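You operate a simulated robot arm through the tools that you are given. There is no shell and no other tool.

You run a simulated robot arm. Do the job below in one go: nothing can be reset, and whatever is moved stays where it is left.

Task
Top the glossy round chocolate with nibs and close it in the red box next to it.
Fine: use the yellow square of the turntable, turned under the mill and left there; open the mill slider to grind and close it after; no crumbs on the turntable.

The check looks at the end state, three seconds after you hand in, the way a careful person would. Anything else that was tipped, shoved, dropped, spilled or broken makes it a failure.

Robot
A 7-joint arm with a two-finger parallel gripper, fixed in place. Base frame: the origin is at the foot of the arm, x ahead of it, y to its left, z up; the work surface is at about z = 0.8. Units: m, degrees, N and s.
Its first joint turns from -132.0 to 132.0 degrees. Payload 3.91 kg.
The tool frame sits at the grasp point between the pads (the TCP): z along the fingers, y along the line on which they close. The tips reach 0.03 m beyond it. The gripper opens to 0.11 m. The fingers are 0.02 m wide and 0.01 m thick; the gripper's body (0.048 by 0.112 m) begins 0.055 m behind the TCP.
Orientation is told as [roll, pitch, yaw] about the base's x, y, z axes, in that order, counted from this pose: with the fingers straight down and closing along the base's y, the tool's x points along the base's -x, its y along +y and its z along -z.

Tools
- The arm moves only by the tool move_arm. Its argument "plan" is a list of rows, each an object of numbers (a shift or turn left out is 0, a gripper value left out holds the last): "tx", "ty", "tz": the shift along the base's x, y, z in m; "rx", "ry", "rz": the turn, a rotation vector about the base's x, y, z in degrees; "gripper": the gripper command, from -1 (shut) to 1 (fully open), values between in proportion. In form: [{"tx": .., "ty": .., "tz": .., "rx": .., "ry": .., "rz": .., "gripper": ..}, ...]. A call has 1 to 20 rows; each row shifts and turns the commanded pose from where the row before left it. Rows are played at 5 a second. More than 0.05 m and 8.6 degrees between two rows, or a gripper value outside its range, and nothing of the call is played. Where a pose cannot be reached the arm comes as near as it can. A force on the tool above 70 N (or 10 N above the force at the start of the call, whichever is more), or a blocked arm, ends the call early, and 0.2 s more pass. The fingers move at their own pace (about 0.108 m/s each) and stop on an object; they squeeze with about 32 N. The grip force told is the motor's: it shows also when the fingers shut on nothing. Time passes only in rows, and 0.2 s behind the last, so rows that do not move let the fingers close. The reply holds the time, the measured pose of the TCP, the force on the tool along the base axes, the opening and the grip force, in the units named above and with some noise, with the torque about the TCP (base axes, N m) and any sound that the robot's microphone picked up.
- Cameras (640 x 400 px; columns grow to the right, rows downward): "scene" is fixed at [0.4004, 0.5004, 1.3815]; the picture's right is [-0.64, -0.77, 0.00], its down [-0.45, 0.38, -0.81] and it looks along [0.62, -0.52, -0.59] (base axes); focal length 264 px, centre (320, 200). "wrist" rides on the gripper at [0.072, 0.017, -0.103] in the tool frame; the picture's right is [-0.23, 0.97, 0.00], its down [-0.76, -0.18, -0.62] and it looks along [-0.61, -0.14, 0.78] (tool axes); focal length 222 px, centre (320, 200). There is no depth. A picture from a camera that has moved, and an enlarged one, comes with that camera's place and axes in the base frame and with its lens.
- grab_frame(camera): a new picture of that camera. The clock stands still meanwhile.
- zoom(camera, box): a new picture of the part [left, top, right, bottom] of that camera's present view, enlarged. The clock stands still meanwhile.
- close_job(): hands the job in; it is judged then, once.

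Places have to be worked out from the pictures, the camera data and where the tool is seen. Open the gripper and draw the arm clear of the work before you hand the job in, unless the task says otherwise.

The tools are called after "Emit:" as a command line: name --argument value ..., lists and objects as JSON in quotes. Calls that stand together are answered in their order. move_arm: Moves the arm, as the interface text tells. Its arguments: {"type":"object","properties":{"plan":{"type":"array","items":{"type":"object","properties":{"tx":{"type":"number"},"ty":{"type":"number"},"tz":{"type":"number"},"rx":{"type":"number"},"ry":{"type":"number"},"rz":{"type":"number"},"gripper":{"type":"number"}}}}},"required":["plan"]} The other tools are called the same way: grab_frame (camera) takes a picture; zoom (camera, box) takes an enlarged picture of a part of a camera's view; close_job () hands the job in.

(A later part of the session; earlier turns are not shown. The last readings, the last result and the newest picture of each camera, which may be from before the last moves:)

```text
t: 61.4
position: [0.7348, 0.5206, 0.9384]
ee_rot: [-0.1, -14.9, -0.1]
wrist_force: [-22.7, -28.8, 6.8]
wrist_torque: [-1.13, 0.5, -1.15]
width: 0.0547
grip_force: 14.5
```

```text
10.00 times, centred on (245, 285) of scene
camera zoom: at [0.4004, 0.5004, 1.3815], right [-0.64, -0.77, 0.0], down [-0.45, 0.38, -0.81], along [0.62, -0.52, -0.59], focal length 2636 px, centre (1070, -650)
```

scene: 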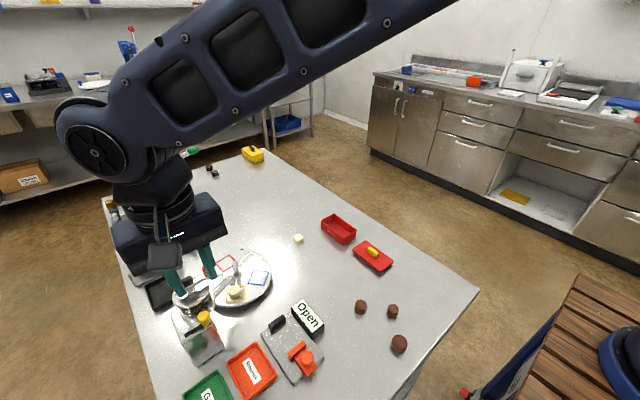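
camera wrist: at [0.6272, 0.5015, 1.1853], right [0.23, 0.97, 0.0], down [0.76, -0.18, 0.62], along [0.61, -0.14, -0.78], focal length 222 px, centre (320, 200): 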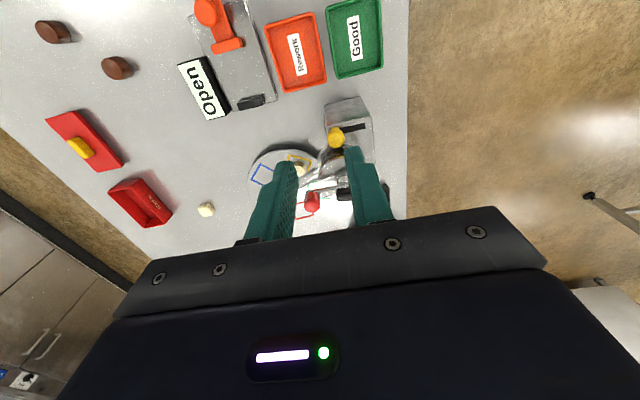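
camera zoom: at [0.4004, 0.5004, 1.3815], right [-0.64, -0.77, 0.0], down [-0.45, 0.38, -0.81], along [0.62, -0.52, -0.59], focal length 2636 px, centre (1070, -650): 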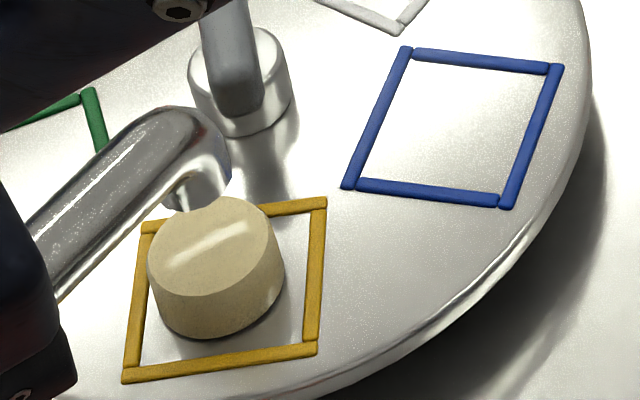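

The finger yields while pushing and its edge is rubbing against the pot (x-force). I'll back off 6 mm in x, recentre on the knob and grip it instead.

Emit:
move_arm --plan '[{"tx": -0.006}, {"ty": -0.008, "gripper": -0.1}, {"ty": -0.008}, {}]'

Emit:
zoom --camera "wrist" --box '[220, 100, 420, 220]'

Emit:
zoom --camera "scene" --box '[220, 265, 270, 305]'

```text
t: 62.4
position: [0.7291, 0.5058, 0.9387]
ee_rot: [0.0, -15.0, 0.0]
wrist_force: [0.0, 0.3, -0.4]
wrist_torque: [0.02, 0.04, 0.03]
width: 0.0493
grip_force: 0.1
```

```text
3.20 times, centred on (320, 160) of wrist
camera zoom: at [0.6329, 0.5224, 1.0193], right [0.22, 0.97, 0.06], down [0.57, -0.18, 0.8], along [0.79, -0.14, -0.6], focal length 711 px, centre (320, 328)
```

zoom: 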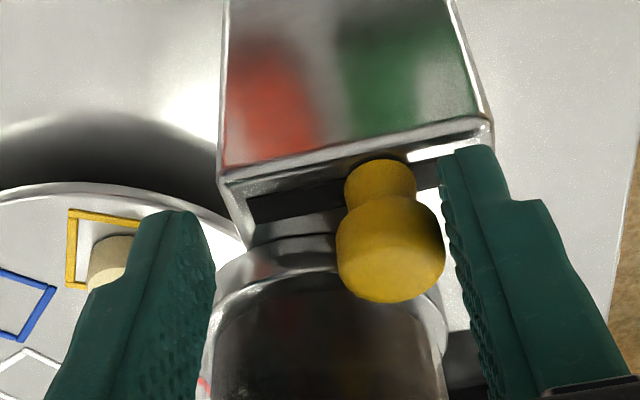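

```text
10.00 times, centred on (245, 285) of scene
camera zoom: at [0.4004, 0.5004, 1.3815], right [-0.64, -0.77, 0.0], down [-0.45, 0.38, -0.81], along [0.62, -0.52, -0.59], focal length 2636 px, centre (1070, -650)
```

zoom: 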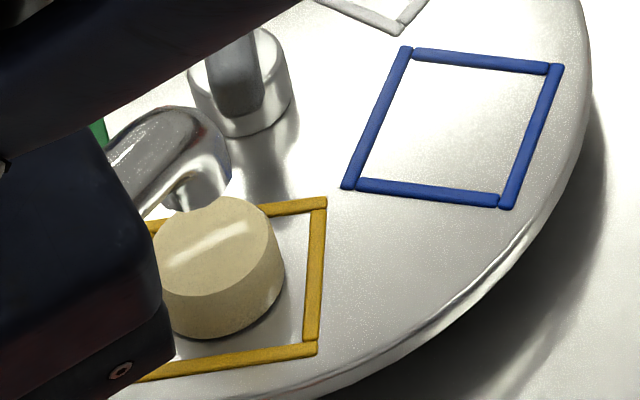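

The knob has slid to y≈0.518, about 60% of the travel, with no nibs yet. I'll centre on it and grip it for controlled motion.

Emit:
move_arm --plan '[{"ty": 0.012, "tx": 0.001}, {}, {"gripper": -0.4}, {"gripper": -0.6}, {"gripper": -0.75}, {}]'

Emit:
zoom --camera "wrist" --box '[220, 100, 420, 220]'

Emit:
zoom --camera "scene" --box '[220, 265, 270, 305]'

```text
t: 63.8
position: [0.7307, 0.5175, 0.9368]
ee_rot: [0.0, -15.0, 0.0]
wrist_force: [0.0, -0.1, 1.0]
wrist_torque: [0.01, 0.02, 0.01]
width: 0.0215
grip_force: 44.8
```

```text
3.20 times, centred on (320, 160) of wrist
camera zoom: at [0.6341, 0.5343, 1.0192], right [0.22, 0.97, 0.06], down [0.57, -0.18, 0.8], along [0.79, -0.14, -0.6], focal length 711 px, centre (320, 328)
```

zoom: 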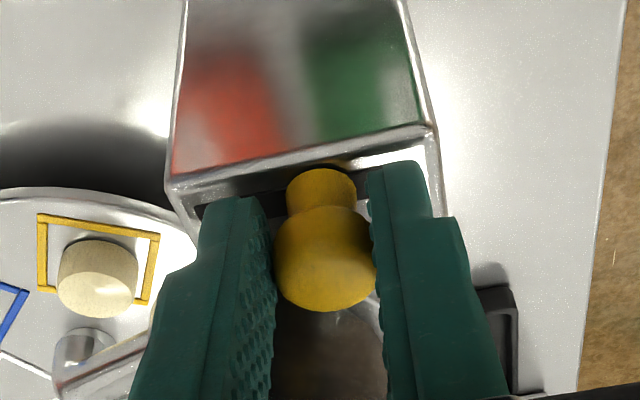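

```text
10.00 times, centred on (245, 285) of scene
camera zoom: at [0.4004, 0.5004, 1.3815], right [-0.64, -0.77, 0.0], down [-0.45, 0.38, -0.81], along [0.62, -0.52, -0.59], focal length 2636 px, centre (1070, -650)
```

zoom: 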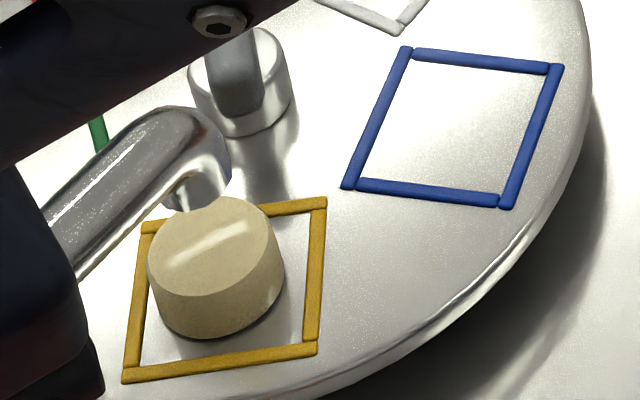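

I have the knob gripped with no side load. I'll slide it another 6 mm and look.

Emit:
move_arm --plan '[{"ty": 0.006, "tx": 0.0006}]'

Emit:
zoom --camera "scene" --box '[220, 265, 270, 305]'

```text
t: 64.2
position: [0.7315, 0.5239, 0.9366]
ee_rot: [0.0, -15.0, 0.0]
wrist_force: [-6.3, 0.3, 2.7]
wrist_torque: [0.05, -0.02, 0.0]
width: 0.0215
grip_force: 45.5
```

```text
10.00 times, centred on (245, 285) of scene
camera zoom: at [0.4004, 0.5004, 1.3815], right [-0.64, -0.77, 0.0], down [-0.45, 0.38, -0.81], along [0.62, -0.52, -0.59], focal length 2636 px, centre (1070, -650)
```

zoom: 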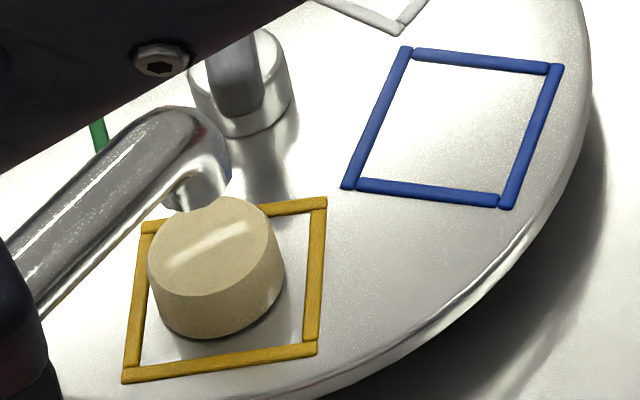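

No nibs yet. I'll slide it further toward the end.

Emit:
move_arm --plan '[{"ty": 0.004, "tx": -0.0004}]'

Emit:
zoom --camera "scene" --box '[220, 265, 270, 305]'

Emit:
zoom --camera "wrist" --box '[220, 100, 420, 220]'

```text
t: 64.6
position: [0.7299, 0.5272, 0.9377]
ee_rot: [0.0, -15.0, 0.0]
wrist_force: [-4.3, 0.4, 5.5]
wrist_torque: [0.02, 0.61, -0.02]
width: 0.0215
grip_force: 45.1
```

```text
10.00 times, centred on (245, 285) of scene
camera zoom: at [0.4004, 0.5004, 1.3815], right [-0.64, -0.77, 0.0], down [-0.45, 0.38, -0.81], along [0.62, -0.52, -0.59], focal length 2636 px, centre (1070, -650)
```

zoom: 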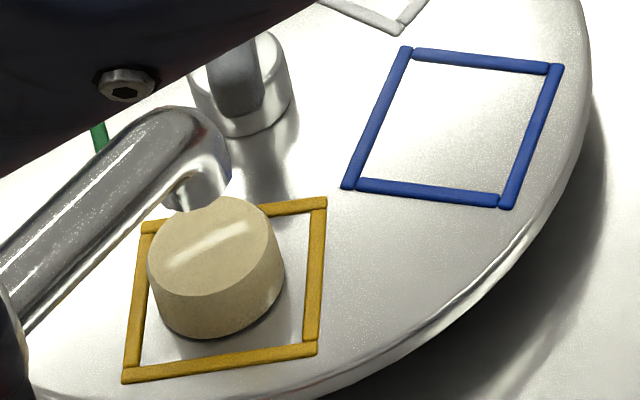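

```text
3.20 times, centred on (320, 160) of wrist
camera zoom: at [0.6341, 0.5448, 1.0192], right [0.22, 0.97, 0.06], down [0.57, -0.18, 0.8], along [0.79, -0.14, -0.6], focal length 711 px, centre (320, 328)
```

zoom: 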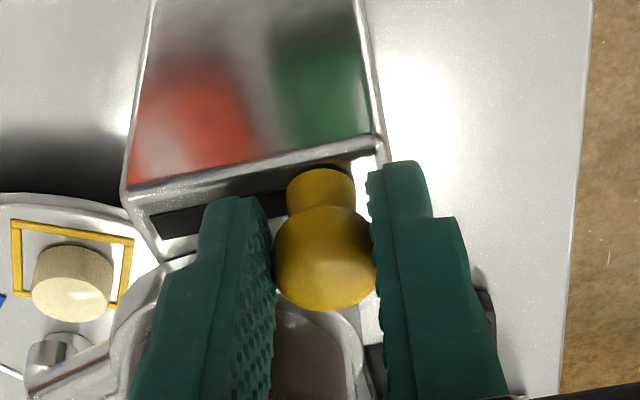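

The knob is near the end of the slot. I'll push the last few mm and wait briefly.

Emit:
move_arm --plan '[{"ty": 0.003}, {}]'

Emit:
zoom --camera "scene" --box '[220, 265, 270, 305]'

```text
t: 65.2
position: [0.7303, 0.5283, 0.9375]
ee_rot: [-0.1, -14.9, 0.1]
wrist_force: [-12.6, -19.6, 7.3]
wrist_torque: [-0.45, -0.08, -0.21]
width: 0.0218
grip_force: 45.1
```

```text
10.00 times, centred on (245, 285) of scene
camera zoom: at [0.4004, 0.5004, 1.3815], right [-0.64, -0.77, 0.0], down [-0.45, 0.38, -0.81], along [0.62, -0.52, -0.59], focal length 2636 px, centre (1070, -650)
```

zoom: 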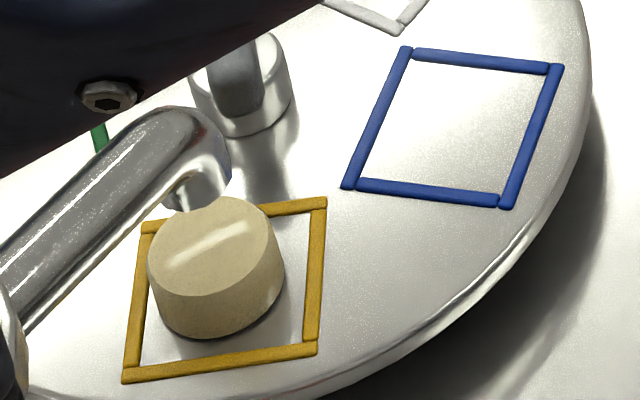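

The slider is at its end stop with no nibs yet. I'll relieve the load and wait about a second.

Emit:
move_arm --plan '[{"ty": -0.001}, {}, {}, {}, {}]'

Emit:
zoom --camera "scene" --box '[220, 265, 270, 305]'

```text
t: 66.4
position: [0.7296, 0.5292, 0.9382]
ee_rot: [-0.1, -15.0, -0.1]
wrist_force: [-5.5, -15.0, 4.9]
wrist_torque: [-0.22, -0.14, -0.14]
width: 0.0213
grip_force: 45.3
```

```text
10.00 times, centred on (245, 285) of scene
camera zoom: at [0.4004, 0.5004, 1.3815], right [-0.64, -0.77, 0.0], down [-0.45, 0.38, -0.81], along [0.62, -0.52, -0.59], focal length 2636 px, centre (1070, -650)
```

zoom: 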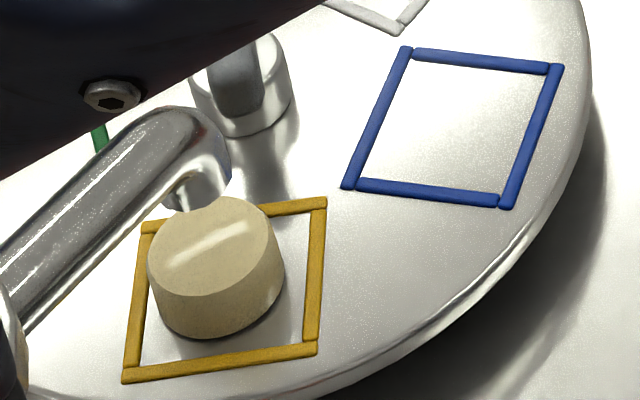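

Still nothing after about 2 s. I'll wait once more to rule out a delayed start before turning the crank.

Emit:
move_arm --plan '[{}, {}, {}, {}, {}, {}]'

Emit:
zoom --camera "scene" --box '[220, 265, 270, 305]'

Emit:
grab_frame --camera "wrist"

```text
t: 67.8
position: [0.73, 0.5307, 0.9366]
ee_rot: [0.0, -14.9, 0.0]
wrist_force: [-3.8, -13.4, 5.2]
wrist_torque: [-0.23, -0.04, -0.13]
width: 0.0214
grip_force: 45.6
```

```text
10.00 times, centred on (245, 285) of scene
camera zoom: at [0.4004, 0.5004, 1.3815], right [-0.64, -0.77, 0.0], down [-0.45, 0.38, -0.81], along [0.62, -0.52, -0.59], focal length 2636 px, centre (1070, -650)
```

zoom: 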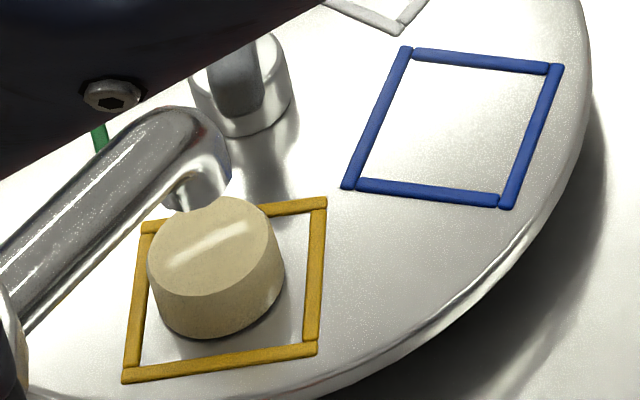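

```text
taken
camera wrist: at [0.6342, 0.5461, 1.0191], right [0.22, 0.97, 0.06], down [0.57, -0.18, 0.8], along [0.79, -0.14, -0.6], focal length 222 px, centre (320, 200)
```

wrist: 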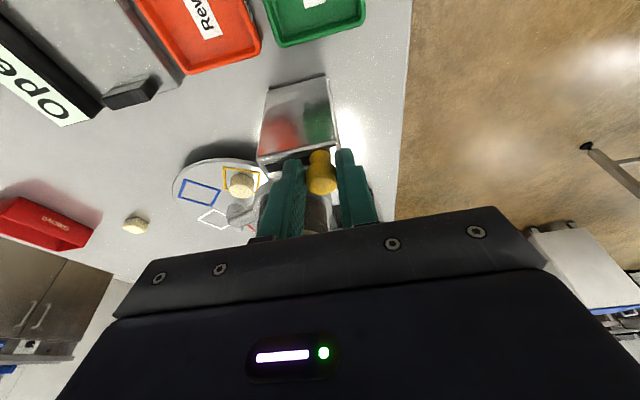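

The slider is open and it's clear that the crank has to be turned to grind. I'll release the slider knob, rise clear and look at the crank.

Emit:
move_arm --plan '[{"gripper": -0.4}, {"gripper": -0.2}, {}, {"tz": 0.02, "tx": -0.003}, {"tz": 0.04, "tx": -0.01}, {"tz": 0.04, "ty": -0.01, "ry": 5}, {"tz": 0.04, "ty": -0.02, "ry": 5}, {"ty": -0.02, "ry": 5}, {}]'

Emit:
zoom --camera "wrist" --box '[240, 90, 400, 210]'

Emit:
zoom --camera "scene" --box '[160, 240, 280, 340]'

```text
t: 69.8
position: [0.7179, 0.48, 1.0769]
ee_rot: [0.0, 0.1, 0.0]
wrist_force: [-0.8, 0.6, -1.4]
wrist_torque: [0.0, 0.02, -0.01]
width: 0.0438
grip_force: 0.0
```

```text
3.33 times, centred on (320, 150) of wrist
camera zoom: at [0.6458, 0.4978, 1.1808], right [0.23, 0.97, 0.0], down [0.76, -0.18, 0.62], along [0.61, -0.14, -0.78], focal length 740 px, centre (320, 367)
```

zoom: 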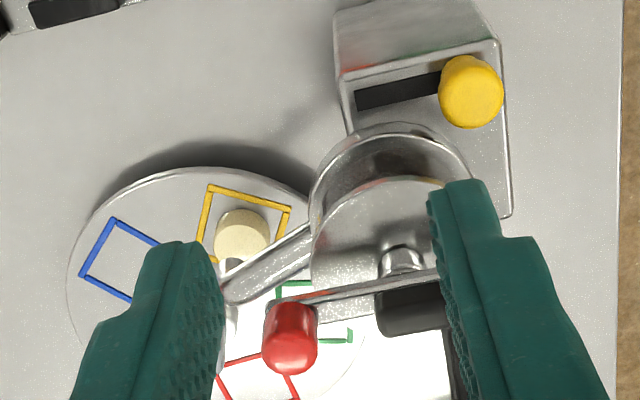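

```text
4.00 times, centred on (220, 290) of scene
camera zoom: at [0.4004, 0.5004, 1.3815], right [-0.64, -0.77, 0.0], down [-0.45, 0.38, -0.81], along [0.62, -0.52, -0.59], focal length 1054 px, centre (720, -160)
```

zoom: 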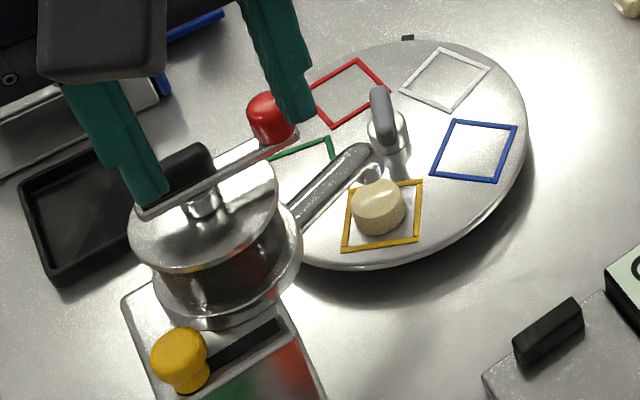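

The red crank knob is at (0.790, 0.454), its top at z≈0.986, on a pivot at (0.7825, 0.4953), radius 42 mm. I'll go above the knob with yaw 100° so the fingers sit fore and aft along the turning direction.

Emit:
move_arm --plan '[{"tx": 0.006, "ty": -0.0022, "rz": 8.3}, {"tx": 0.006, "ty": -0.0022, "rz": 8.3}, {"tx": 0.006, "ty": -0.0022, "rz": 8.3}, {"tx": 0.006, "ty": -0.0022, "rz": 8.3}, {"tx": 0.006, "ty": -0.0022, "rz": 8.3}, {"tx": 0.006, "ty": -0.0022, "rz": 8.3}, {"tx": 0.006, "ty": -0.0022, "rz": 8.3}, {"tx": 0.006, "ty": -0.0022, "rz": 8.3}, {"tx": 0.006, "ty": -0.0022, "rz": 8.3}, {"tx": 0.006, "ty": -0.0022, "rz": 8.3}, {"tx": 0.006, "ty": -0.0022, "rz": 8.3}, {"tx": 0.006, "ty": -0.0018, "rz": 8.7, "tz": -0.01}, {}]'

Emit:
grab_frame --camera "wrist"

Emit:
zoom --camera "scene" --box '[150, 220, 270, 320]'

```text
refused: row 12 steps farther than a row can; nothing moved
```

```text
taken
camera wrist: at [0.6458, 0.4978, 1.1808], right [0.23, 0.97, 0.0], down [0.76, -0.18, 0.62], along [0.61, -0.14, -0.78], focal length 222 px, centre (320, 200)
```

wrist: 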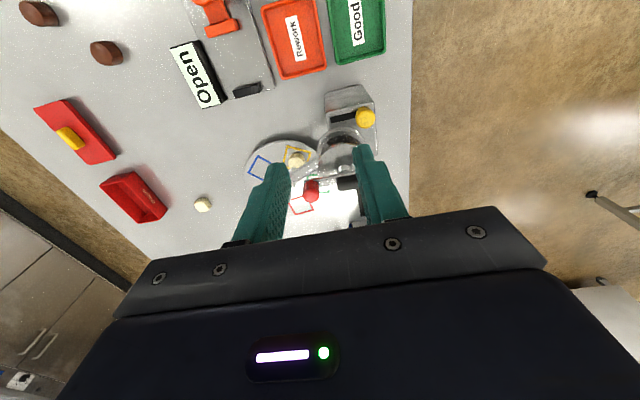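

```text
4.00 times, centred on (210, 270) of scene
camera zoom: at [0.4004, 0.5004, 1.3815], right [-0.64, -0.77, 0.0], down [-0.45, 0.38, -0.81], along [0.62, -0.52, -0.59], focal length 1054 px, centre (760, -80)
```

zoom: 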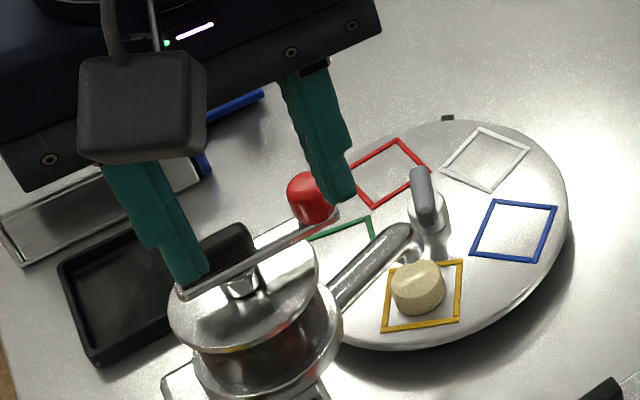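

The last row's turn was slightly over the limit, so nothing moved. I'll resend with equal turns.

Emit:
move_arm --plan '[{"tx": 0.006, "ty": -0.0022, "rz": 8.3}, {"tx": 0.006, "ty": -0.0022, "rz": 8.3}, {"tx": 0.006, "ty": -0.0022, "rz": 8.3}, {"tx": 0.006, "ty": -0.0022, "rz": 8.3}, {"tx": 0.006, "ty": -0.0022, "rz": 8.3}, {"tx": 0.006, "ty": -0.0022, "rz": 8.3}, {"tx": 0.006, "ty": -0.0022, "rz": 8.3}, {"tx": 0.006, "ty": -0.0022, "rz": 8.3}, {"tx": 0.006, "ty": -0.0022, "rz": 8.3}, {"tx": 0.006, "ty": -0.0022, "rz": 8.3}, {"tx": 0.006, "ty": -0.0022, "rz": 8.3}, {"tx": 0.006, "ty": -0.0018, "rz": 8.3}, {}]'

Emit:
zoom --camera "wrist" --box '[220, 100, 420, 220]'

Emit:
zoom --camera "scene" --box '[150, 220, 270, 320]'

```text
t: 72.6
position: [0.7896, 0.4546, 1.0764]
ee_rot: [0.1, 0.1, 99.7]
wrist_force: [-0.8, 0.0, 0.4]
wrist_torque: [0.0, 0.0, -0.02]
width: 0.044
grip_force: 0.1
```

```text
3.20 times, centred on (320, 160) of wrist
camera zoom: at [0.7857, 0.3801, 1.1808], right [-1.0, 0.06, 0.0], down [0.05, 0.78, 0.62], along [0.04, 0.62, -0.78], focal length 711 px, centre (320, 328)
```

zoom: 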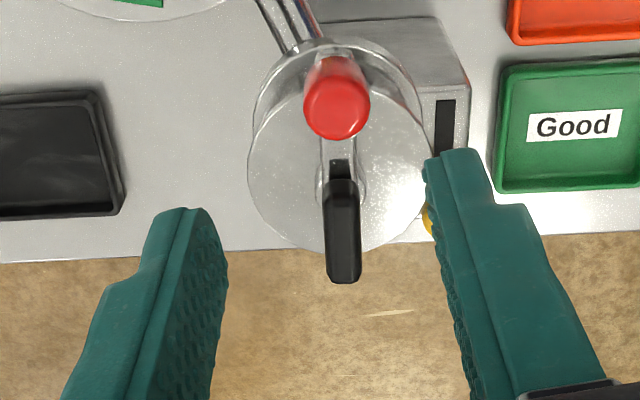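

```text
4.00 times, centred on (210, 270) of scene
camera zoom: at [0.4004, 0.5004, 1.3815], right [-0.64, -0.77, 0.0], down [-0.45, 0.38, -0.81], along [0.62, -0.52, -0.59], focal length 1054 px, centre (760, -80)
```

zoom: 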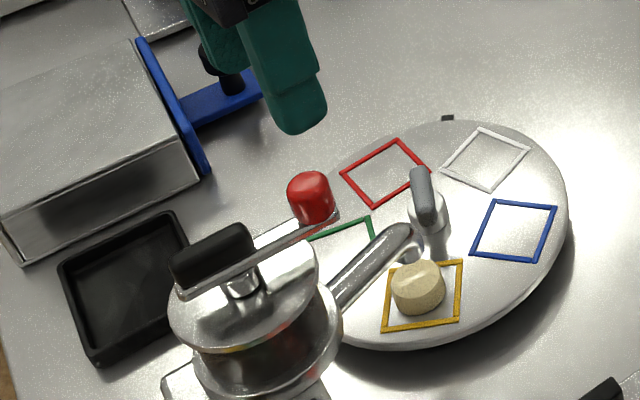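

The crank is clearly visible, with the red knob at (0.787, 0.454) and the pivot at about (0.785, 0.494). I'll descend around the red knob and close on it.

Emit:
move_arm --plan '[{"tx": -0.002, "tz": -0.03}, {"tz": -0.025}, {"tz": -0.012}, {"tz": -0.008}, {}]'

Emit:
zoom --camera "wrist" --box '[220, 100, 420, 220]'

Emit:
zoom --camera "scene" --box '[150, 220, 270, 320]'

```text
t: 73.8
position: [0.7876, 0.4539, 1.0023]
ee_rot: [0.0, 0.0, 99.6]
wrist_force: [0.0, 0.1, 0.4]
wrist_torque: [-0.02, 0.0, 0.0]
width: 0.044
grip_force: 0.0
```

```text
3.20 times, centred on (320, 160) of wrist
camera zoom: at [0.7833, 0.3797, 1.1064], right [-1.0, 0.06, 0.0], down [0.05, 0.78, 0.62], along [0.04, 0.62, -0.78], focal length 711 px, centre (320, 328)
```

zoom: 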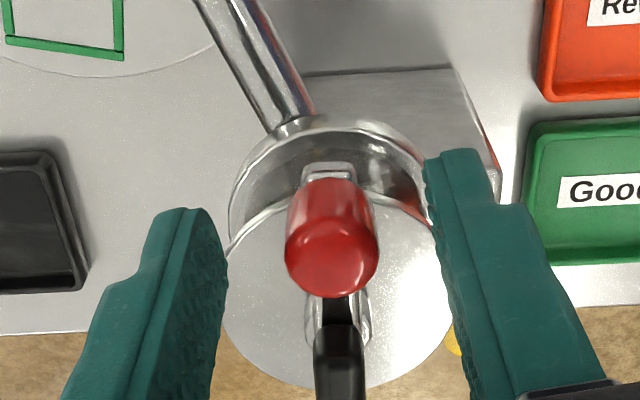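

```text
4.00 times, centred on (210, 270) of scene
camera zoom: at [0.4004, 0.5004, 1.3815], right [-0.64, -0.77, 0.0], down [-0.45, 0.38, -0.81], along [0.62, -0.52, -0.59], focal length 1054 px, centre (760, -80)
```

zoom: 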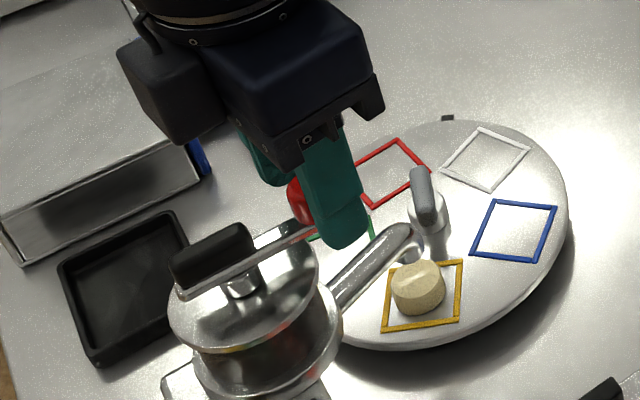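

The knob is well between the fingers, so I'll close on it.

Emit:
move_arm --plan '[{"gripper": -0.45}, {"gripper": -0.6}, {"gripper": -0.75}, {"gripper": -0.8}, {}]'

Emit:
zoom --camera "wrist" --box '[220, 100, 420, 220]'

```text
t: 75.0
position: [0.7873, 0.4541, 1.0033]
ee_rot: [0.0, 0.0, 99.6]
wrist_force: [-3.0, -3.4, -1.3]
wrist_torque: [-0.1, -0.42, 0.1]
width: 0.0186
grip_force: 44.9
```

```text
3.20 times, centred on (320, 160) of wrist
camera zoom: at [0.7833, 0.3796, 1.1066], right [-1.0, 0.06, 0.0], down [0.05, 0.78, 0.62], along [0.04, 0.62, -0.78], focal length 711 px, centre (320, 328)
```

zoom: 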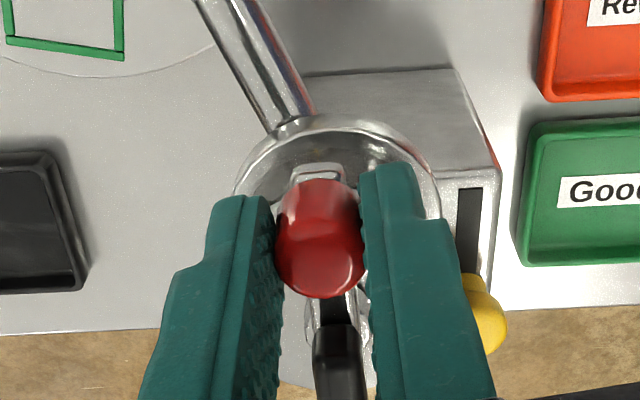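

It's gripped (18.6 mm). I'll try a clockwise turn of 20° around the pivot, rotating the tool along with it, and watch forces and sounds.

Emit:
move_arm --plan '[{"tx": -0.0035, "ty": -0.0001, "rz": -5}, {"tx": -0.0035, "ty": 0.0002, "rz": -5}, {"tx": -0.0034, "ty": 0.0006, "rz": -5}, {"tx": -0.0034, "ty": 0.0008, "rz": -5}, {}]'

Emit:
zoom --camera "wrist" --box '[220, 100, 420, 220]'

Emit:
zoom --camera "scene" --box '[200, 255, 280, 315]'

```text
t: 76.2
position: [0.7737, 0.4562, 1.0032]
ee_rot: [0.0, 0.0, 79.5]
wrist_force: [-2.4, -6.4, -1.9]
wrist_torque: [-0.11, -0.41, 0.02]
width: 0.0185
grip_force: 45.2
```

```text
3.20 times, centred on (320, 160) of wrist
camera zoom: at [0.7447, 0.3872, 1.1065], right [-0.92, 0.4, 0.0], down [0.31, 0.72, 0.62], along [0.25, 0.57, -0.78], focal length 711 px, centre (320, 328)
```

zoom: 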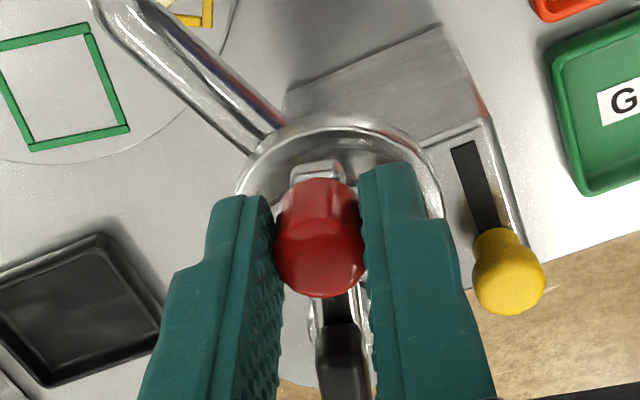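

```text
6.67 times, centred on (240, 285) of scene
camera zoom: at [0.4004, 0.5004, 1.3815], right [-0.64, -0.77, 0.0], down [-0.45, 0.38, -0.81], along [0.62, -0.52, -0.59], focal length 1757 px, centre (853, -367)
```

zoom: 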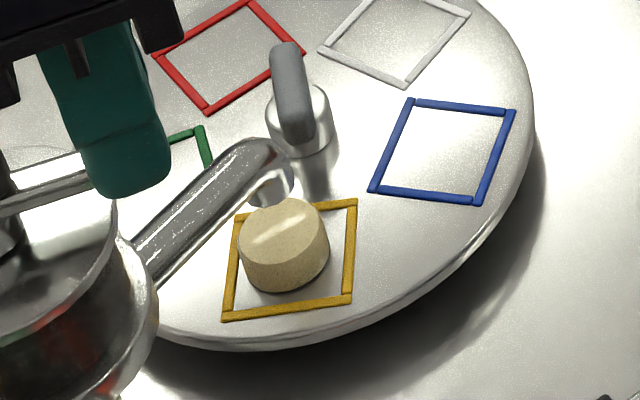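

The crank turns freely with low force, but no nibs yet. I'll continue clockwise by 30°.

Emit:
move_arm --plan '[{"tx": -0.004, "ty": 0.0014, "rz": -6}, {"tx": -0.0038, "ty": 0.0018, "rz": -6}, {"tx": -0.0036, "ty": 0.0022, "rz": -6}, {"tx": -0.0033, "ty": 0.0026, "rz": -6}, {"tx": -0.003, "ty": 0.0028, "rz": -6}]'

Emit:
zoom --camera "scene" --box '[200, 255, 280, 315]'

Emit:
zoom --camera "wrist" --box '[220, 80, 420, 220]'

```text
t: 77.4
position: [0.7553, 0.466, 1.003]
ee_rot: [0.0, -0.2, 49.5]
wrist_force: [-14.8, -9.2, 14.1]
wrist_torque: [-0.68, 1.29, 0.17]
width: 0.0185
grip_force: 44.9
```

```text
6.67 times, centred on (240, 285) of scene
camera zoom: at [0.4004, 0.5004, 1.3815], right [-0.64, -0.77, 0.0], down [-0.45, 0.38, -0.81], along [0.62, -0.52, -0.59], focal length 1757 px, centre (853, -367)
```

zoom: 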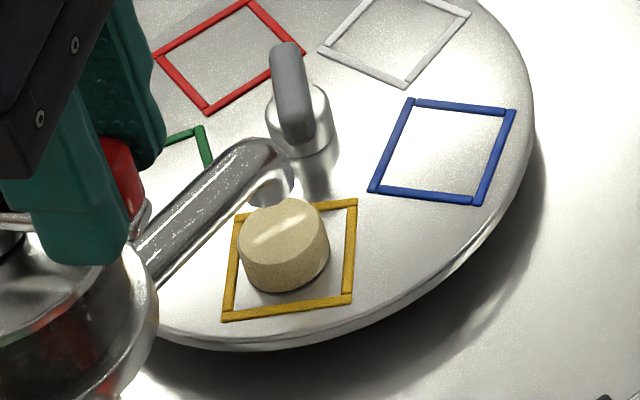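

```text
2.86 times, centred on (320, 150) of wrist
camera zoom: at [0.6967, 0.4218, 1.1065], right [-0.59, 0.81, 0.0], down [0.63, 0.46, 0.62], along [0.5, 0.37, -0.78], focal length 635 px, centre (320, 343)
```

zoom: 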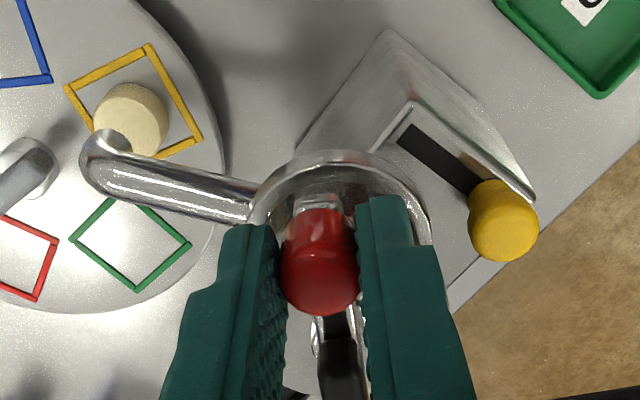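

The crank is turning with a slight outward load, so I'll correct the radius a bit and continue another 30°.

Emit:
move_arm --plan '[{"tx": -0.0033, "ty": 0.0028, "rz": -6}, {"tx": -0.0026, "ty": 0.0035, "rz": -6}, {"tx": -0.002, "ty": 0.0037, "rz": -6}, {"tx": -0.0016, "ty": 0.0038, "rz": -6}, {"tx": -0.0012, "ty": 0.0041, "rz": -6}]'

Emit:
zoom --camera "scene" --box '[200, 255, 280, 315]'

Emit:
zoom --camera "wrist" --box '[120, 80, 420, 220]'

```text
t: 78.6
position: [0.7462, 0.4848, 1.0038]
ee_rot: [0.0, -0.1, 19.6]
wrist_force: [-0.8, 4.2, 7.5]
wrist_torque: [-0.04, -0.87, 0.16]
width: 0.0185
grip_force: 45.4
```

```text
6.67 times, centred on (240, 285) of scene
camera zoom: at [0.4004, 0.5004, 1.3815], right [-0.64, -0.77, 0.0], down [-0.45, 0.38, -0.81], along [0.62, -0.52, -0.59], focal length 1757 px, centre (853, -367)
```

zoom: 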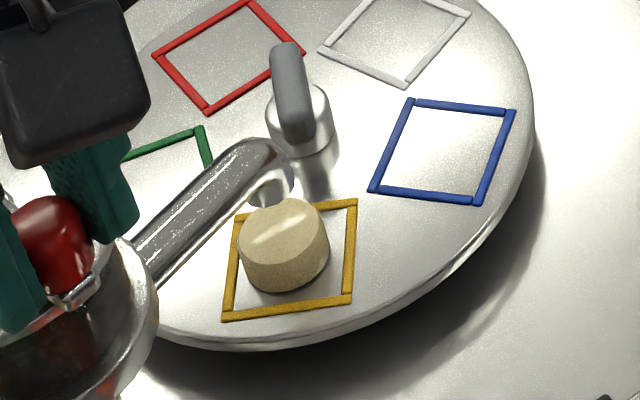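

```text
2.13 times, centred on (270, 150) of wrist
camera zoom: at [0.6721, 0.4757, 1.1064], right [-0.11, 0.99, 0.0], down [0.78, 0.09, 0.62], along [0.62, 0.07, -0.78], focal length 474 px, centre (427, 307)
```

zoom: 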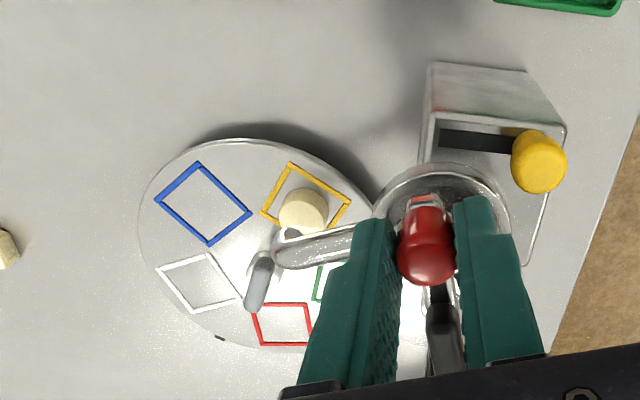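

I've turned 80° with smooth motion and no nibs yet. I'll continue 36° more.

Emit:
move_arm --plan '[{"tx": -0.0006, "ty": 0.0041, "rz": -6}, {"tx": -0.0003, "ty": 0.0042, "rz": -6}, {"tx": 0.0001, "ty": 0.0042, "rz": -6}, {"tx": 0.0006, "ty": 0.0041, "rz": -6}, {"tx": 0.0009, "ty": 0.0041, "rz": -6}, {"tx": 0.0014, "ty": 0.004, "rz": -6}]'

Emit:
zoom --camera "scene" --box '[200, 255, 280, 315]'

Emit:
zoom --camera "wrist" --box '[120, 80, 420, 220]'

```text
t: 80.0
position: [0.7458, 0.5102, 1.0027]
ee_rot: [0.0, 0.1, -16.3]
wrist_force: [-11.0, 1.5, 13.1]
wrist_torque: [-0.44, 0.53, -0.07]
width: 0.0186
grip_force: 45.0
```

```text
6.67 times, centred on (240, 285) of scene
camera zoom: at [0.4004, 0.5004, 1.3815], right [-0.64, -0.77, 0.0], down [-0.45, 0.38, -0.81], along [0.62, -0.52, -0.59], focal length 1757 px, centre (853, -367)
```

zoom: 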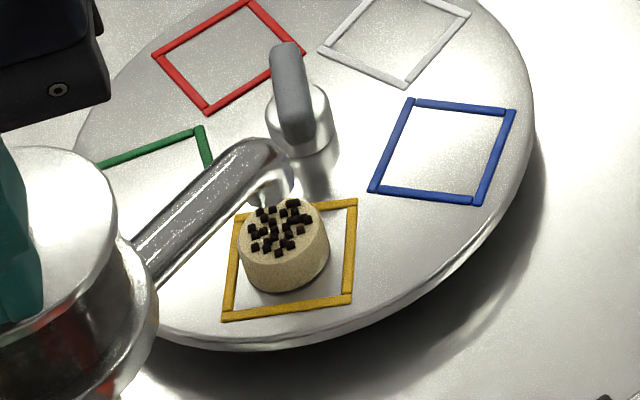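

```text
2.13 times, centred on (270, 150) of wrist
camera zoom: at [0.6827, 0.5462, 1.1064], right [0.49, 0.87, 0.0], down [0.68, -0.39, 0.62], along [0.54, -0.31, -0.78], focal length 474 px, centre (427, 307)
```

zoom: 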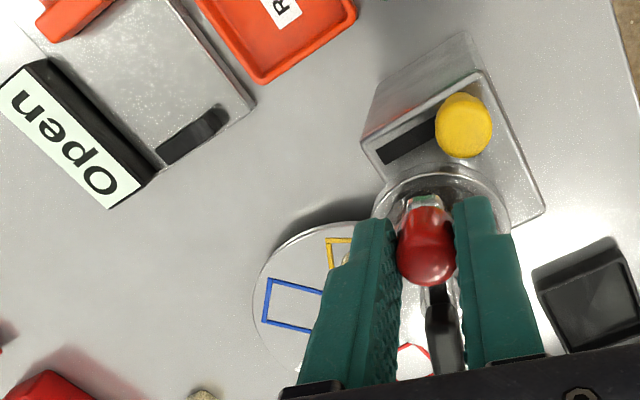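

Nibs now cover the chocolate top. I'll stop cranking and zoom in to check coverage and look for crumbs on the plate.

Emit:
zoom --camera "scene" --box '[222, 272, 252, 300]'

Emit:
zoom --camera "scene" --box '[205, 250, 285, 310]'

```text
14.29 times, centred on (237, 286) of scene
camera zoom: at [0.4004, 0.5004, 1.3815], right [-0.64, -0.77, 0.0], down [-0.45, 0.38, -0.81], along [0.62, -0.52, -0.59], focal length 3766 px, centre (1506, -1029)
```

zoom: 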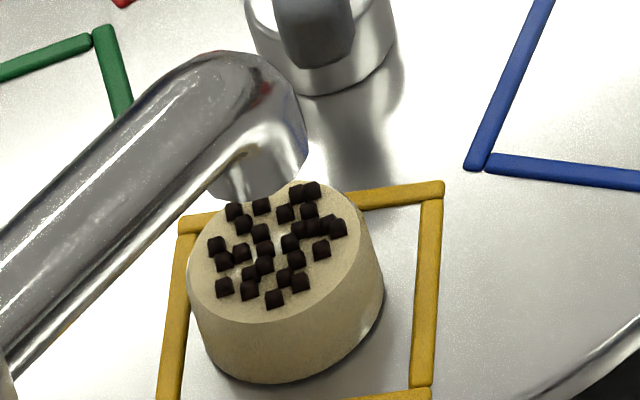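

```text
6.67 times, centred on (245, 280) of scene
camera zoom: at [0.4004, 0.5004, 1.3815], right [-0.64, -0.77, 0.0], down [-0.45, 0.38, -0.81], along [0.62, -0.52, -0.59], focal length 1757 px, centre (820, -333)
```

zoom: 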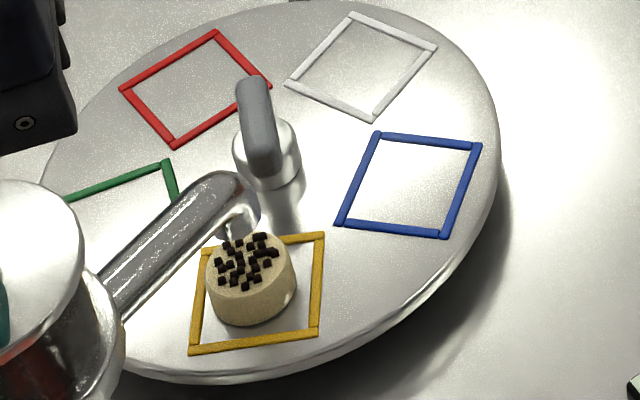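

The topping is good and no crumbs are on the plate. I'll stop cranking, release the red knob, and rise without disturbing the crank.

Emit:
move_arm --plan '[{"gripper": -0.5}, {"gripper": -0.25}, {}, {"tz": 0.02}, {"tz": 0.03}, {"tz": 0.03}, {"tx": -0.02, "rz": 8}, {"tx": -0.03, "rz": 8.3}, {"tx": -0.03, "gripper": -1.0}, {}]'

Emit:
zoom --camera "scene" --box '[150, 240, 280, 350]'

Emit:
zoom --camera "wrist" --box '[200, 60, 440, 220]'

```text
t: 82.2
position: [0.668, 0.508, 1.081]
ee_rot: [0.0, 0.0, -0.1]
wrist_force: [0.7, -0.5, 0.2]
wrist_torque: [0.02, 0.0, 0.0]
width: 0.0
grip_force: 32.0
```

```text
3.64 times, centred on (215, 295) of scene
camera zoom: at [0.4004, 0.5004, 1.3815], right [-0.64, -0.77, 0.0], down [-0.45, 0.38, -0.81], along [0.62, -0.52, -0.59], focal length 959 px, centre (702, -146)
```

zoom: 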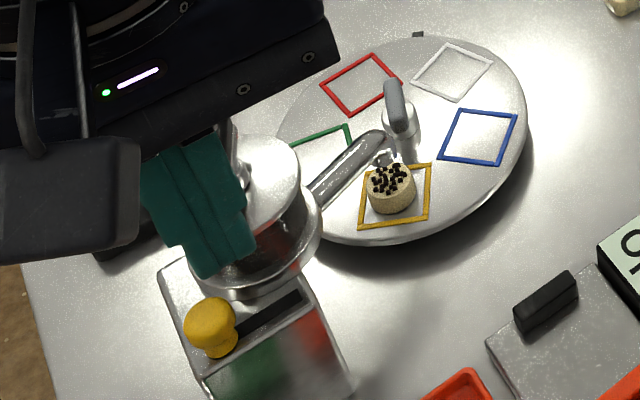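

```text
2.50 times, centred on (320, 140) of wrist
camera zoom: at [0.5963, 0.525, 1.1842], right [0.23, 0.97, 0.0], down [0.76, -0.18, 0.62], along [0.61, -0.14, -0.78], focal length 555 px, centre (320, 350)
```

zoom: 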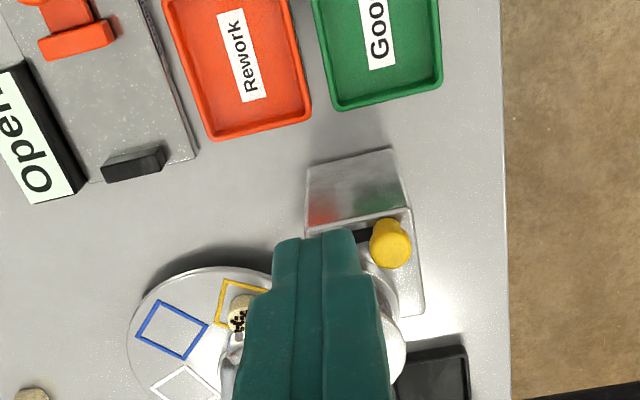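

I'll lean the tool back 25°, put the closed fingers on the +y side of the slider knob, and check before pushing it shut.

Emit:
move_arm --plan '[{"ry": -7, "ty": 0.012, "tz": -0.02}, {"ry": -6, "ty": 0.012, "tz": -0.03}, {"ry": -6, "ty": 0.012, "tz": -0.03}, {"ry": -6, "ty": 0.013, "tz": -0.03}, {"tz": -0.03}, {"tx": 0.02}, {"tx": 0.016}, {}]'

Emit:
zoom --camera "wrist" --box '[220, 60, 420, 200]'

Emit:
zoom --camera "scene" --box '[130, 240, 260, 350]'

```text
t: 84.0
position: [0.7028, 0.5583, 0.942]
ee_rot: [0.0, -25.0, -0.1]
wrist_force: [-0.1, 0.3, -0.3]
wrist_torque: [-0.02, 0.01, 0.01]
width: 0.0003
grip_force: 32.4
```

```text
2.86 times, centred on (320, 130) of wrist
camera zoom: at [0.5935, 0.5753, 1.0071], right [0.21, 0.97, 0.1], down [0.43, -0.18, 0.89], along [0.88, -0.14, -0.45], focal length 635 px, centre (320, 400)
```

zoom: 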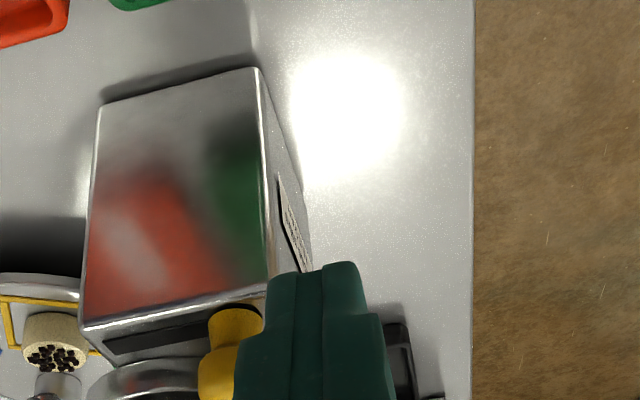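

```text
3.64 times, centred on (195, 295) of scene
camera zoom: at [0.4004, 0.5004, 1.3815], right [-0.64, -0.77, 0.0], down [-0.45, 0.38, -0.81], along [0.62, -0.52, -0.59], focal length 959 px, centre (774, -146)
```

zoom: 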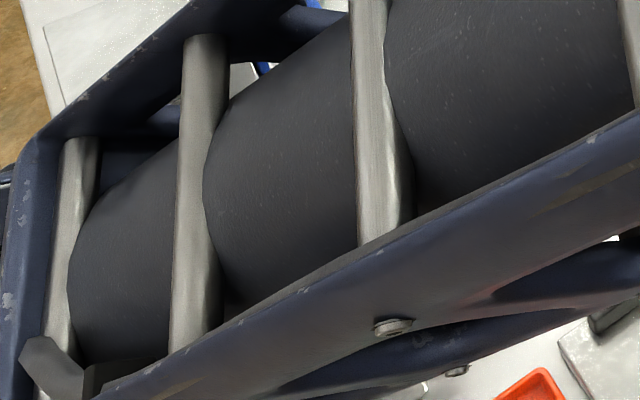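

By the numbers the fist is ~8 mm clear of the knob on its +y side. I'll move in +x to engage, then push -y in small steps.

Emit:
move_arm --plan '[{"tx": 0.01}, {"tx": 0.009}, {}, {"ty": -0.005}, {"ty": -0.005}, {}]'

Emit:
zoom --camera "wrist" --box '[220, 60, 420, 200]'

```text
t: 85.4
position: [0.7226, 0.5479, 0.9436]
ee_rot: [0.1, -25.0, -0.1]
wrist_force: [-0.6, -0.2, 0.2]
wrist_torque: [0.01, 0.0, 0.0]
width: 0.0001
grip_force: 31.7
```

```text
2.86 times, centred on (320, 130) of wrist
camera zoom: at [0.6136, 0.5654, 1.0064], right [0.21, 0.97, 0.1], down [0.43, -0.18, 0.89], along [0.88, -0.14, -0.45], focal length 635 px, centre (320, 400)
```

zoom: 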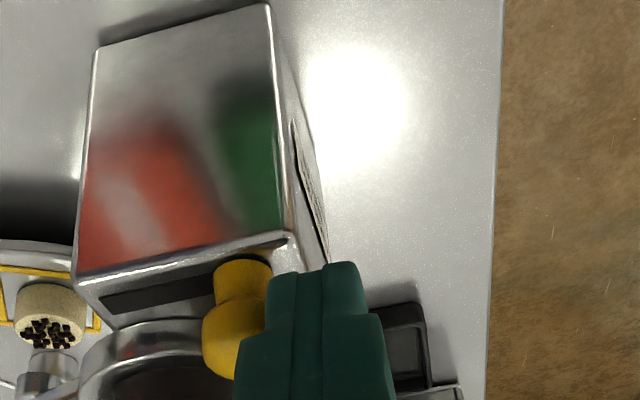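

The fist is right beside the knob, so I'll push it toward -y.

Emit:
move_arm --plan '[{"ty": -0.006, "tx": -0.0005}, {"ty": -0.006, "tx": -0.0005}, {"ty": -0.006, "tx": -0.0005}, {"ty": -0.006, "tx": -0.0005}, {}]'

Emit:
zoom --camera "wrist" --box '[220, 60, 420, 200]'

```text
t: 86.6
position: [0.7212, 0.524, 0.9422]
ee_rot: [0.0, -24.9, 0.0]
wrist_force: [-0.1, 0.3, -0.1]
wrist_torque: [0.01, 0.0, 0.02]
width: 0.0001
grip_force: 31.8
```

```text
2.86 times, centred on (320, 130) of wrist
camera zoom: at [0.6126, 0.5415, 1.0057], right [0.21, 0.97, 0.1], down [0.43, -0.18, 0.89], along [0.88, -0.14, -0.45], focal length 635 px, centre (320, 400)
```

zoom: 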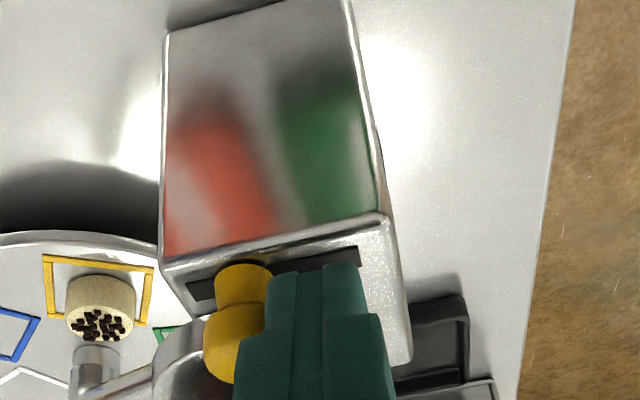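

The knob is following; a short piece of slot remains on its left. I'll push on until it stops.

Emit:
move_arm --plan '[{"ty": -0.004, "tx": -0.0003}, {"ty": -0.003, "tx": -0.0003}, {"ty": -0.002}, {}]'

Emit:
zoom --camera "wrist" --box '[220, 60, 420, 200]'

```text
t: 87.6
position: [0.7202, 0.5165, 0.9421]
ee_rot: [0.1, -25.0, -0.1]
wrist_force: [-1.4, 1.1, 0.4]
wrist_torque: [0.04, 0.03, -0.01]
width: 0.0
grip_force: 32.0
```

```text
2.86 times, centred on (320, 130) of wrist
camera zoom: at [0.6113, 0.5326, 1.0059], right [0.21, 0.97, 0.1], down [0.43, -0.18, 0.89], along [0.88, -0.14, -0.45], focal length 635 px, centre (320, 400)
```

zoom: 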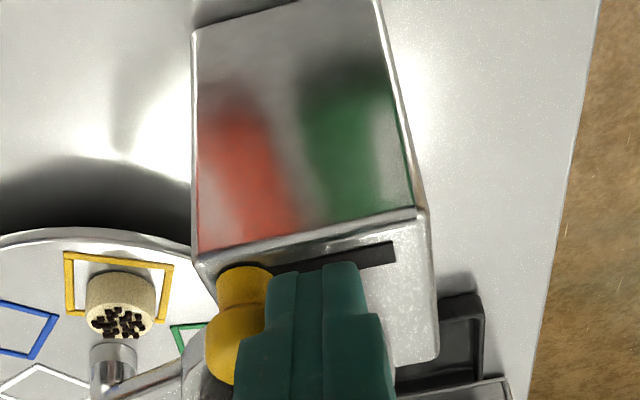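

No slot is visible on the left now. I'll nudge slightly more to feel the end stop.

Emit:
move_arm --plan '[{"ty": -0.001}, {"ty": -0.001}, {}]'

```text
t: 88.4
position: [0.7199, 0.5146, 0.9424]
ee_rot: [0.0, -25.0, -0.1]
wrist_force: [2.8, 14.7, 0.5]
wrist_torque: [0.35, -0.09, 0.35]
width: 0.0
grip_force: 32.2
```

The end stop is felt (14.7 N), so the slider is closed. I'll back off, retreat, and inspect the whole station.

Emit:
move_arm --plan '[{"ty": 0.006}, {"tx": -0.03}, {"tx": -0.03, "tz": 0.01}, {"tz": 0.03, "ry": 6}, {"tz": 0.04, "ry": 7}, {"tz": 0.04, "ry": 6, "ty": -0.02}, {"tz": 0.02, "ry": 6, "ty": -0.03}, {"ty": -0.04}, {"ty": -0.04}, {}]'

Emit:
zoom --camera "scene" --box '[150, 240, 290, 350]'

Emit:
grab_frame --camera "wrist"

```text
t: 90.6
position: [0.6615, 0.387, 1.0834]
ee_rot: [0.0, 0.0, -0.1]
wrist_force: [0.3, 0.2, 0.2]
wrist_torque: [0.03, 0.02, 0.01]
width: 0.0
grip_force: 32.2
```

```text
3.64 times, centred on (220, 295) of scene
camera zoom: at [0.4004, 0.5004, 1.3815], right [-0.64, -0.77, 0.0], down [-0.45, 0.38, -0.81], along [0.62, -0.52, -0.59], focal length 959 px, centre (684, -146)
```

zoom: 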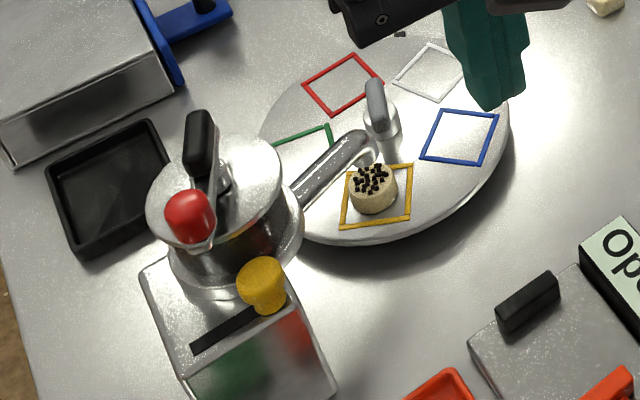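

```text
taken
camera wrist: at [0.5899, 0.4037, 1.1869], right [0.23, 0.97, 0.0], down [0.76, -0.18, 0.62], along [0.61, -0.14, -0.78], focal length 222 px, centre (320, 200)
```

wrist: 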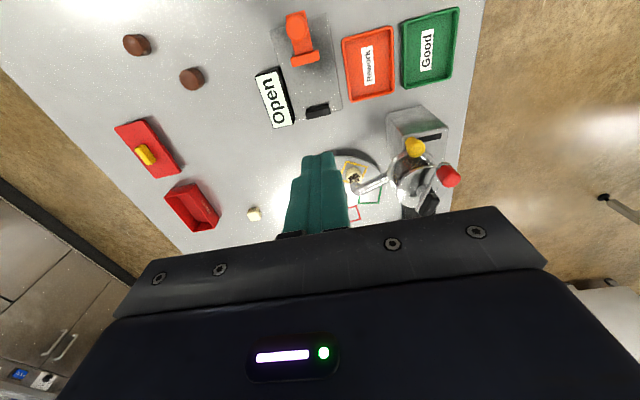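

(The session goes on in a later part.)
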